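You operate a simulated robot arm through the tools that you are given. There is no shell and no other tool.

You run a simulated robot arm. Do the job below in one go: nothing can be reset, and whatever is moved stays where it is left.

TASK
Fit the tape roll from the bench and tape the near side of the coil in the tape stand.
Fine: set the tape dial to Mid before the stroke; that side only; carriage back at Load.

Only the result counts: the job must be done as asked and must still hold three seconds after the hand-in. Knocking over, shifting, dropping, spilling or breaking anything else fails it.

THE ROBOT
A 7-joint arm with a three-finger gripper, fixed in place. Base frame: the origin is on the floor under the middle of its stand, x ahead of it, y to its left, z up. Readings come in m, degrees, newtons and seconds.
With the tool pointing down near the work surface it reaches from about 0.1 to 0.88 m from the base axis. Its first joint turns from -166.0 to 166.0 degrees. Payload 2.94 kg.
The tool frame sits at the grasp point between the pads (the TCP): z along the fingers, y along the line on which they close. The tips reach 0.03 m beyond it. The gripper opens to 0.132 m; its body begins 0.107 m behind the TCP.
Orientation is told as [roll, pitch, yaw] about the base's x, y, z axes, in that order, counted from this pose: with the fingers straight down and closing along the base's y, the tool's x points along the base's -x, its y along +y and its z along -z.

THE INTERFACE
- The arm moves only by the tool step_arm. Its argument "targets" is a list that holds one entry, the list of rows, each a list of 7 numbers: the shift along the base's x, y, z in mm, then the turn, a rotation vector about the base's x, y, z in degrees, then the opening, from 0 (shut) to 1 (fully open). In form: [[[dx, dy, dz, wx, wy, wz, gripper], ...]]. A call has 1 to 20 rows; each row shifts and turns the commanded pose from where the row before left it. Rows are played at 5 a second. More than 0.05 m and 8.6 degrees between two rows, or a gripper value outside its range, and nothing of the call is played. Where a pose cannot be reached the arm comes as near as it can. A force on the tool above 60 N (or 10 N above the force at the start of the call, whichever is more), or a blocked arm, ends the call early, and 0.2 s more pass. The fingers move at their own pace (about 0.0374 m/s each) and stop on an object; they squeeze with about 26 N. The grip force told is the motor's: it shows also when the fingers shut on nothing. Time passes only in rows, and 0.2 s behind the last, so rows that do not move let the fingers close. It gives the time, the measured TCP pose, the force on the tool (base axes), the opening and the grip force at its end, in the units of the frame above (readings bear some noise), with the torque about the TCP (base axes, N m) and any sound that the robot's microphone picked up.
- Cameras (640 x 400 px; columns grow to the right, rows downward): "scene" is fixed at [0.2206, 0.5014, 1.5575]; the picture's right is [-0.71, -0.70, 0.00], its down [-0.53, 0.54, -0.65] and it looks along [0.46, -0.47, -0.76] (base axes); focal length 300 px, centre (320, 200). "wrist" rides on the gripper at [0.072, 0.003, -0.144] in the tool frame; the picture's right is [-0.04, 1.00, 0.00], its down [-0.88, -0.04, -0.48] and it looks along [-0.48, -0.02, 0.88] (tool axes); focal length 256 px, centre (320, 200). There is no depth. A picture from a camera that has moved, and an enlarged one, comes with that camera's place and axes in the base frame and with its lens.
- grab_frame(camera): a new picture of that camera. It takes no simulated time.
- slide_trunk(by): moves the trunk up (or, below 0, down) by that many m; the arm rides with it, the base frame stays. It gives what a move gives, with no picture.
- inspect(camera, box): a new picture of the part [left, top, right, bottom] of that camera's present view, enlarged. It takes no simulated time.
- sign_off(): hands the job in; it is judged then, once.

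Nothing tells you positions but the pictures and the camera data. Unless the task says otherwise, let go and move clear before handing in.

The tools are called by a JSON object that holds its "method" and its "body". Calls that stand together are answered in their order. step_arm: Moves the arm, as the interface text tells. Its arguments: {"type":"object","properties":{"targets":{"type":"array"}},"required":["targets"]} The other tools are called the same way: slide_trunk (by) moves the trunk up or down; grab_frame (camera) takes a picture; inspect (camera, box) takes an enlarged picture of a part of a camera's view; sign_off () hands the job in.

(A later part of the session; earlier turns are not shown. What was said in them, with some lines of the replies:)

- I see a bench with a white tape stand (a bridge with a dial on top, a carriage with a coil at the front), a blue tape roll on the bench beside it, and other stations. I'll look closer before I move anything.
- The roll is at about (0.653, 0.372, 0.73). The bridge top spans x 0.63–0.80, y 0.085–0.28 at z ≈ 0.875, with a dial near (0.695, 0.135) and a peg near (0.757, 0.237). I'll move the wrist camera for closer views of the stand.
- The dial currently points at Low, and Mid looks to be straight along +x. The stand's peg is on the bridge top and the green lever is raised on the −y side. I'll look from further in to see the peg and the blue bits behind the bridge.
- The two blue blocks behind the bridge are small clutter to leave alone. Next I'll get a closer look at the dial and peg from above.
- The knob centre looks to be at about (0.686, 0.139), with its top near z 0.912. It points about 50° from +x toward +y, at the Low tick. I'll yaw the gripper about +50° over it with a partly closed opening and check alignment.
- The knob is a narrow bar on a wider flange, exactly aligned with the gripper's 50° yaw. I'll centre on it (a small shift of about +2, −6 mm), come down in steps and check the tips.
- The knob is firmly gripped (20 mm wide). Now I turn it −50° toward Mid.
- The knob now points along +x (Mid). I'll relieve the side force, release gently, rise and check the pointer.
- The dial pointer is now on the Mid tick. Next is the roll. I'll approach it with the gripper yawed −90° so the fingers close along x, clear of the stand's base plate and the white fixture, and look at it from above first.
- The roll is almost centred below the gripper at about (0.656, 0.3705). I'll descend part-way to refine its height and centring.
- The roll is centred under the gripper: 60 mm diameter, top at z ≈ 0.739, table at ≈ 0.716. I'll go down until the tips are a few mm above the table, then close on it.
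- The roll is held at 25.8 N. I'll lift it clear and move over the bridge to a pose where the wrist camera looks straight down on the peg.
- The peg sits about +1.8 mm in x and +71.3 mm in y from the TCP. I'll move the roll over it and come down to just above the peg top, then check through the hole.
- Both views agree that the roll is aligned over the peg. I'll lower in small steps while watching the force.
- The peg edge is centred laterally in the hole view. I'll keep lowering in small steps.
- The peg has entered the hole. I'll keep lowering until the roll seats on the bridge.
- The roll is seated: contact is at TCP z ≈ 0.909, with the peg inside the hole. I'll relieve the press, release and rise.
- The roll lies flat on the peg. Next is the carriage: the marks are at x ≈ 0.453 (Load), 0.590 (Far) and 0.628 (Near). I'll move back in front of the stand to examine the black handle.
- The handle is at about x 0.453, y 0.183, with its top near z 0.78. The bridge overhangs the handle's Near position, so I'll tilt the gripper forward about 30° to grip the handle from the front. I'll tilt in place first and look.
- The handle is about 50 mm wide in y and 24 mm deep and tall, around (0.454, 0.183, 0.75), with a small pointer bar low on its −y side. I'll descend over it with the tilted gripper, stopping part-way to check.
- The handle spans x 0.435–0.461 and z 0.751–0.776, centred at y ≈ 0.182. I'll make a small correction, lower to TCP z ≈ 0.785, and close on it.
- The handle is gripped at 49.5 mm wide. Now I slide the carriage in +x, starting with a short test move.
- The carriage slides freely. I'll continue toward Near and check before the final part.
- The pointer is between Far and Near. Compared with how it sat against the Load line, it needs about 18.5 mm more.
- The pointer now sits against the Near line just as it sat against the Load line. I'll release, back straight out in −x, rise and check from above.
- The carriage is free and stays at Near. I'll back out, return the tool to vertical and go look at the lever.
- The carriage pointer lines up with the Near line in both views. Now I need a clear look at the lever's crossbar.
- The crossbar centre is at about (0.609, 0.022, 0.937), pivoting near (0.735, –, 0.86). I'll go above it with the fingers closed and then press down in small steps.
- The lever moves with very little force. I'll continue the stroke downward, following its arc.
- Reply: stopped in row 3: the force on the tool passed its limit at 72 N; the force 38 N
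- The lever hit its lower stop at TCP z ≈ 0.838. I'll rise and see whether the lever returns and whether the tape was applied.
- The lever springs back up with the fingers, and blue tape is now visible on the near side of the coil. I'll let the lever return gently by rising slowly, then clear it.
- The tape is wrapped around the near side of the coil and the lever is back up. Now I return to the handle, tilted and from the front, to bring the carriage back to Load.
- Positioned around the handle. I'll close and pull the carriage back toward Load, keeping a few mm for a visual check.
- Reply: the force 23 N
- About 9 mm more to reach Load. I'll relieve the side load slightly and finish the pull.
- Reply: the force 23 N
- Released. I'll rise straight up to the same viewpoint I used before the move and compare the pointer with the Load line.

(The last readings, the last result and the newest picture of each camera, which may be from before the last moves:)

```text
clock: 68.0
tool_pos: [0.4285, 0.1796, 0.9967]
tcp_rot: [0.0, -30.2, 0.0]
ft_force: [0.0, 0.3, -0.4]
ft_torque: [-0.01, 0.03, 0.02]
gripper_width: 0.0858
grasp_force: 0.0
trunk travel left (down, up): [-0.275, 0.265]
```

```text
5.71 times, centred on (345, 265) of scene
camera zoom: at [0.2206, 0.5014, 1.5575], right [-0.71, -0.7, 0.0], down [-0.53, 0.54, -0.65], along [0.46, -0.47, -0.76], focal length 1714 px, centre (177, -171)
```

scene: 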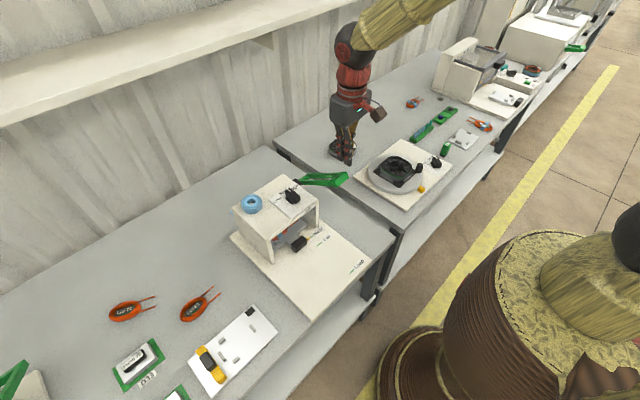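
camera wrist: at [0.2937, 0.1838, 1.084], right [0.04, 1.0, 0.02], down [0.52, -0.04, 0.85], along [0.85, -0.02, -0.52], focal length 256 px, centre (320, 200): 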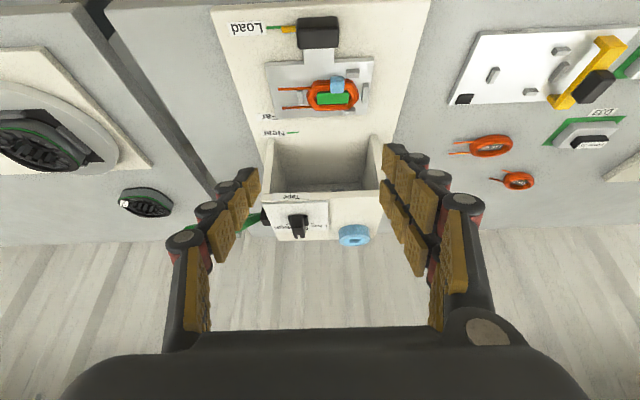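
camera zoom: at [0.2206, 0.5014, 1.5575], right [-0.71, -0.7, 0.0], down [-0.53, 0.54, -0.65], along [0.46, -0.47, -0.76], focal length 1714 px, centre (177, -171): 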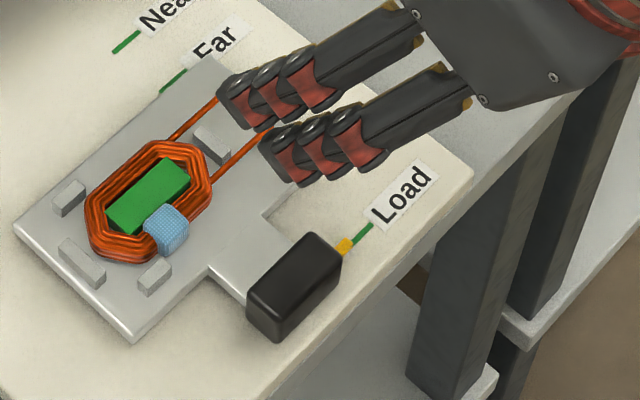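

The pointer lines up with Load exactly as it did originally, and the blue tape is on the near side only. I'll retract the arm to a clear pose and do a final check.

{"method": "step_arm", "body": {"targets": [[[0, 0, 40, 0, 7.5, 0, 0.65], [0, 0, 40, 0, 7.5, 0, 0.65], [0, 0, 40, 0, 7.5, 0, 0.65], [0, 0, 40, 0, 7.5, 0, 0.65], [0, 0, 0, 0, 0, 0, 0.65]]]}}

{"method": "grab_frame", "body": {"camera": "wrist"}}

{"method": "grab_frame", "body": {"camera": "scene"}}

{"method": "inspect", "body": {"camera": "scene", "box": [220, 160, 390, 300]}}

```text
clock: 69.2
tool_pos: [0.4304, 0.1802, 1.1561]
tcp_rot: [0.1, 0.0, 0.1]
ft_force: [0.5, 0.2, -0.5]
ft_torque: [0.01, 0.0, 0.0]
gripper_width: 0.0858
grasp_force: 0.2
trunk travel left (down, up): [-0.275, 0.265]
```

```text
taken
camera wrist: at [0.3578, 0.1832, 1.2988], right [0.04, 1.0, 0.0], down [0.88, -0.04, 0.48], along [0.48, -0.02, -0.88], focal length 256 px, centre (320, 200)
```

wrist: 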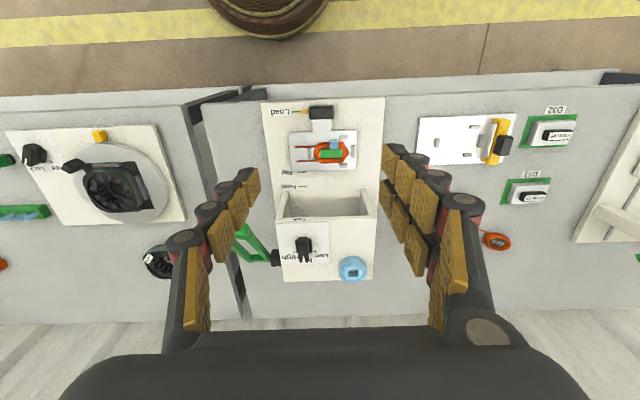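

```text
taken
```

scene: 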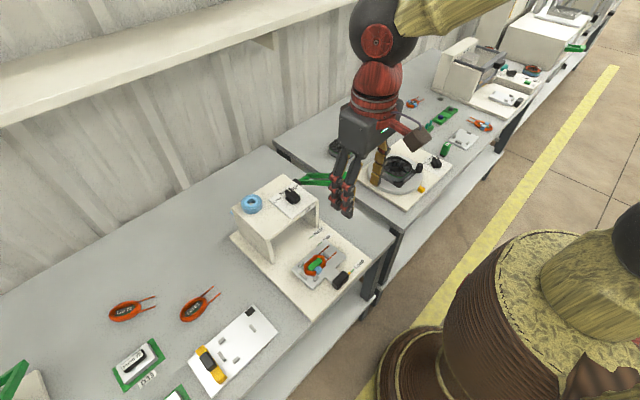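

```text
2.86 times, centred on (305, 230) of scene
camera zoom: at [0.2206, 0.5014, 1.5575], right [-0.71, -0.7, 0.0], down [-0.53, 0.54, -0.65], along [0.46, -0.47, -0.76], focal length 857 px, centre (363, 114)
```

zoom: 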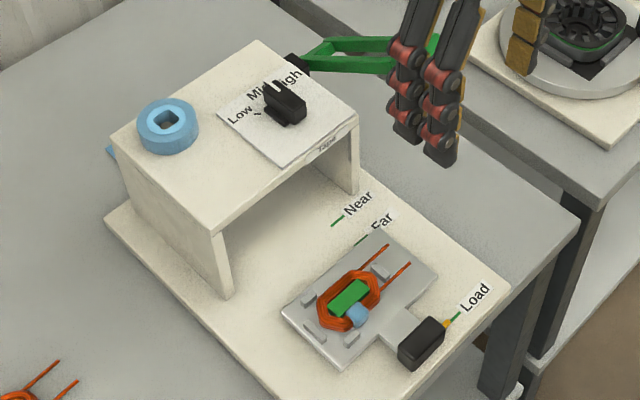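

The roll is seated on the peg and the dial is at Mid. The coil is taped on its near side only, the carriage is at Load, and the lever is back up. The arm is clear and nothing else was moved, so I'm handing in.

{"method": "sign_off", "body": {}}

```text
The job is handed in.
```

The job is handed in; I don't have the judge's result, but the final pictures show it done as asked:

- **Tape roll:** it lies flat on the stand's peg.
- **Dial:** I turned it from Low to Mid before the stroke, and it still points at Mid.
- **Taping:** I made one full lever stroke with the carriage at Near. The blue tape is on the near side of the coil only.
- **Carriage:** it is back at Load, with its pointer against the line as it was at the start.
- **Lever and arm:** the lever sprang back up, and the arm has let go and is clear.

The stroke ended on the lever's lower stop with a brief 72 N on the tool, over the 60 N limit, so that move stopped early. The pictures show nothing else shifted or damaged.
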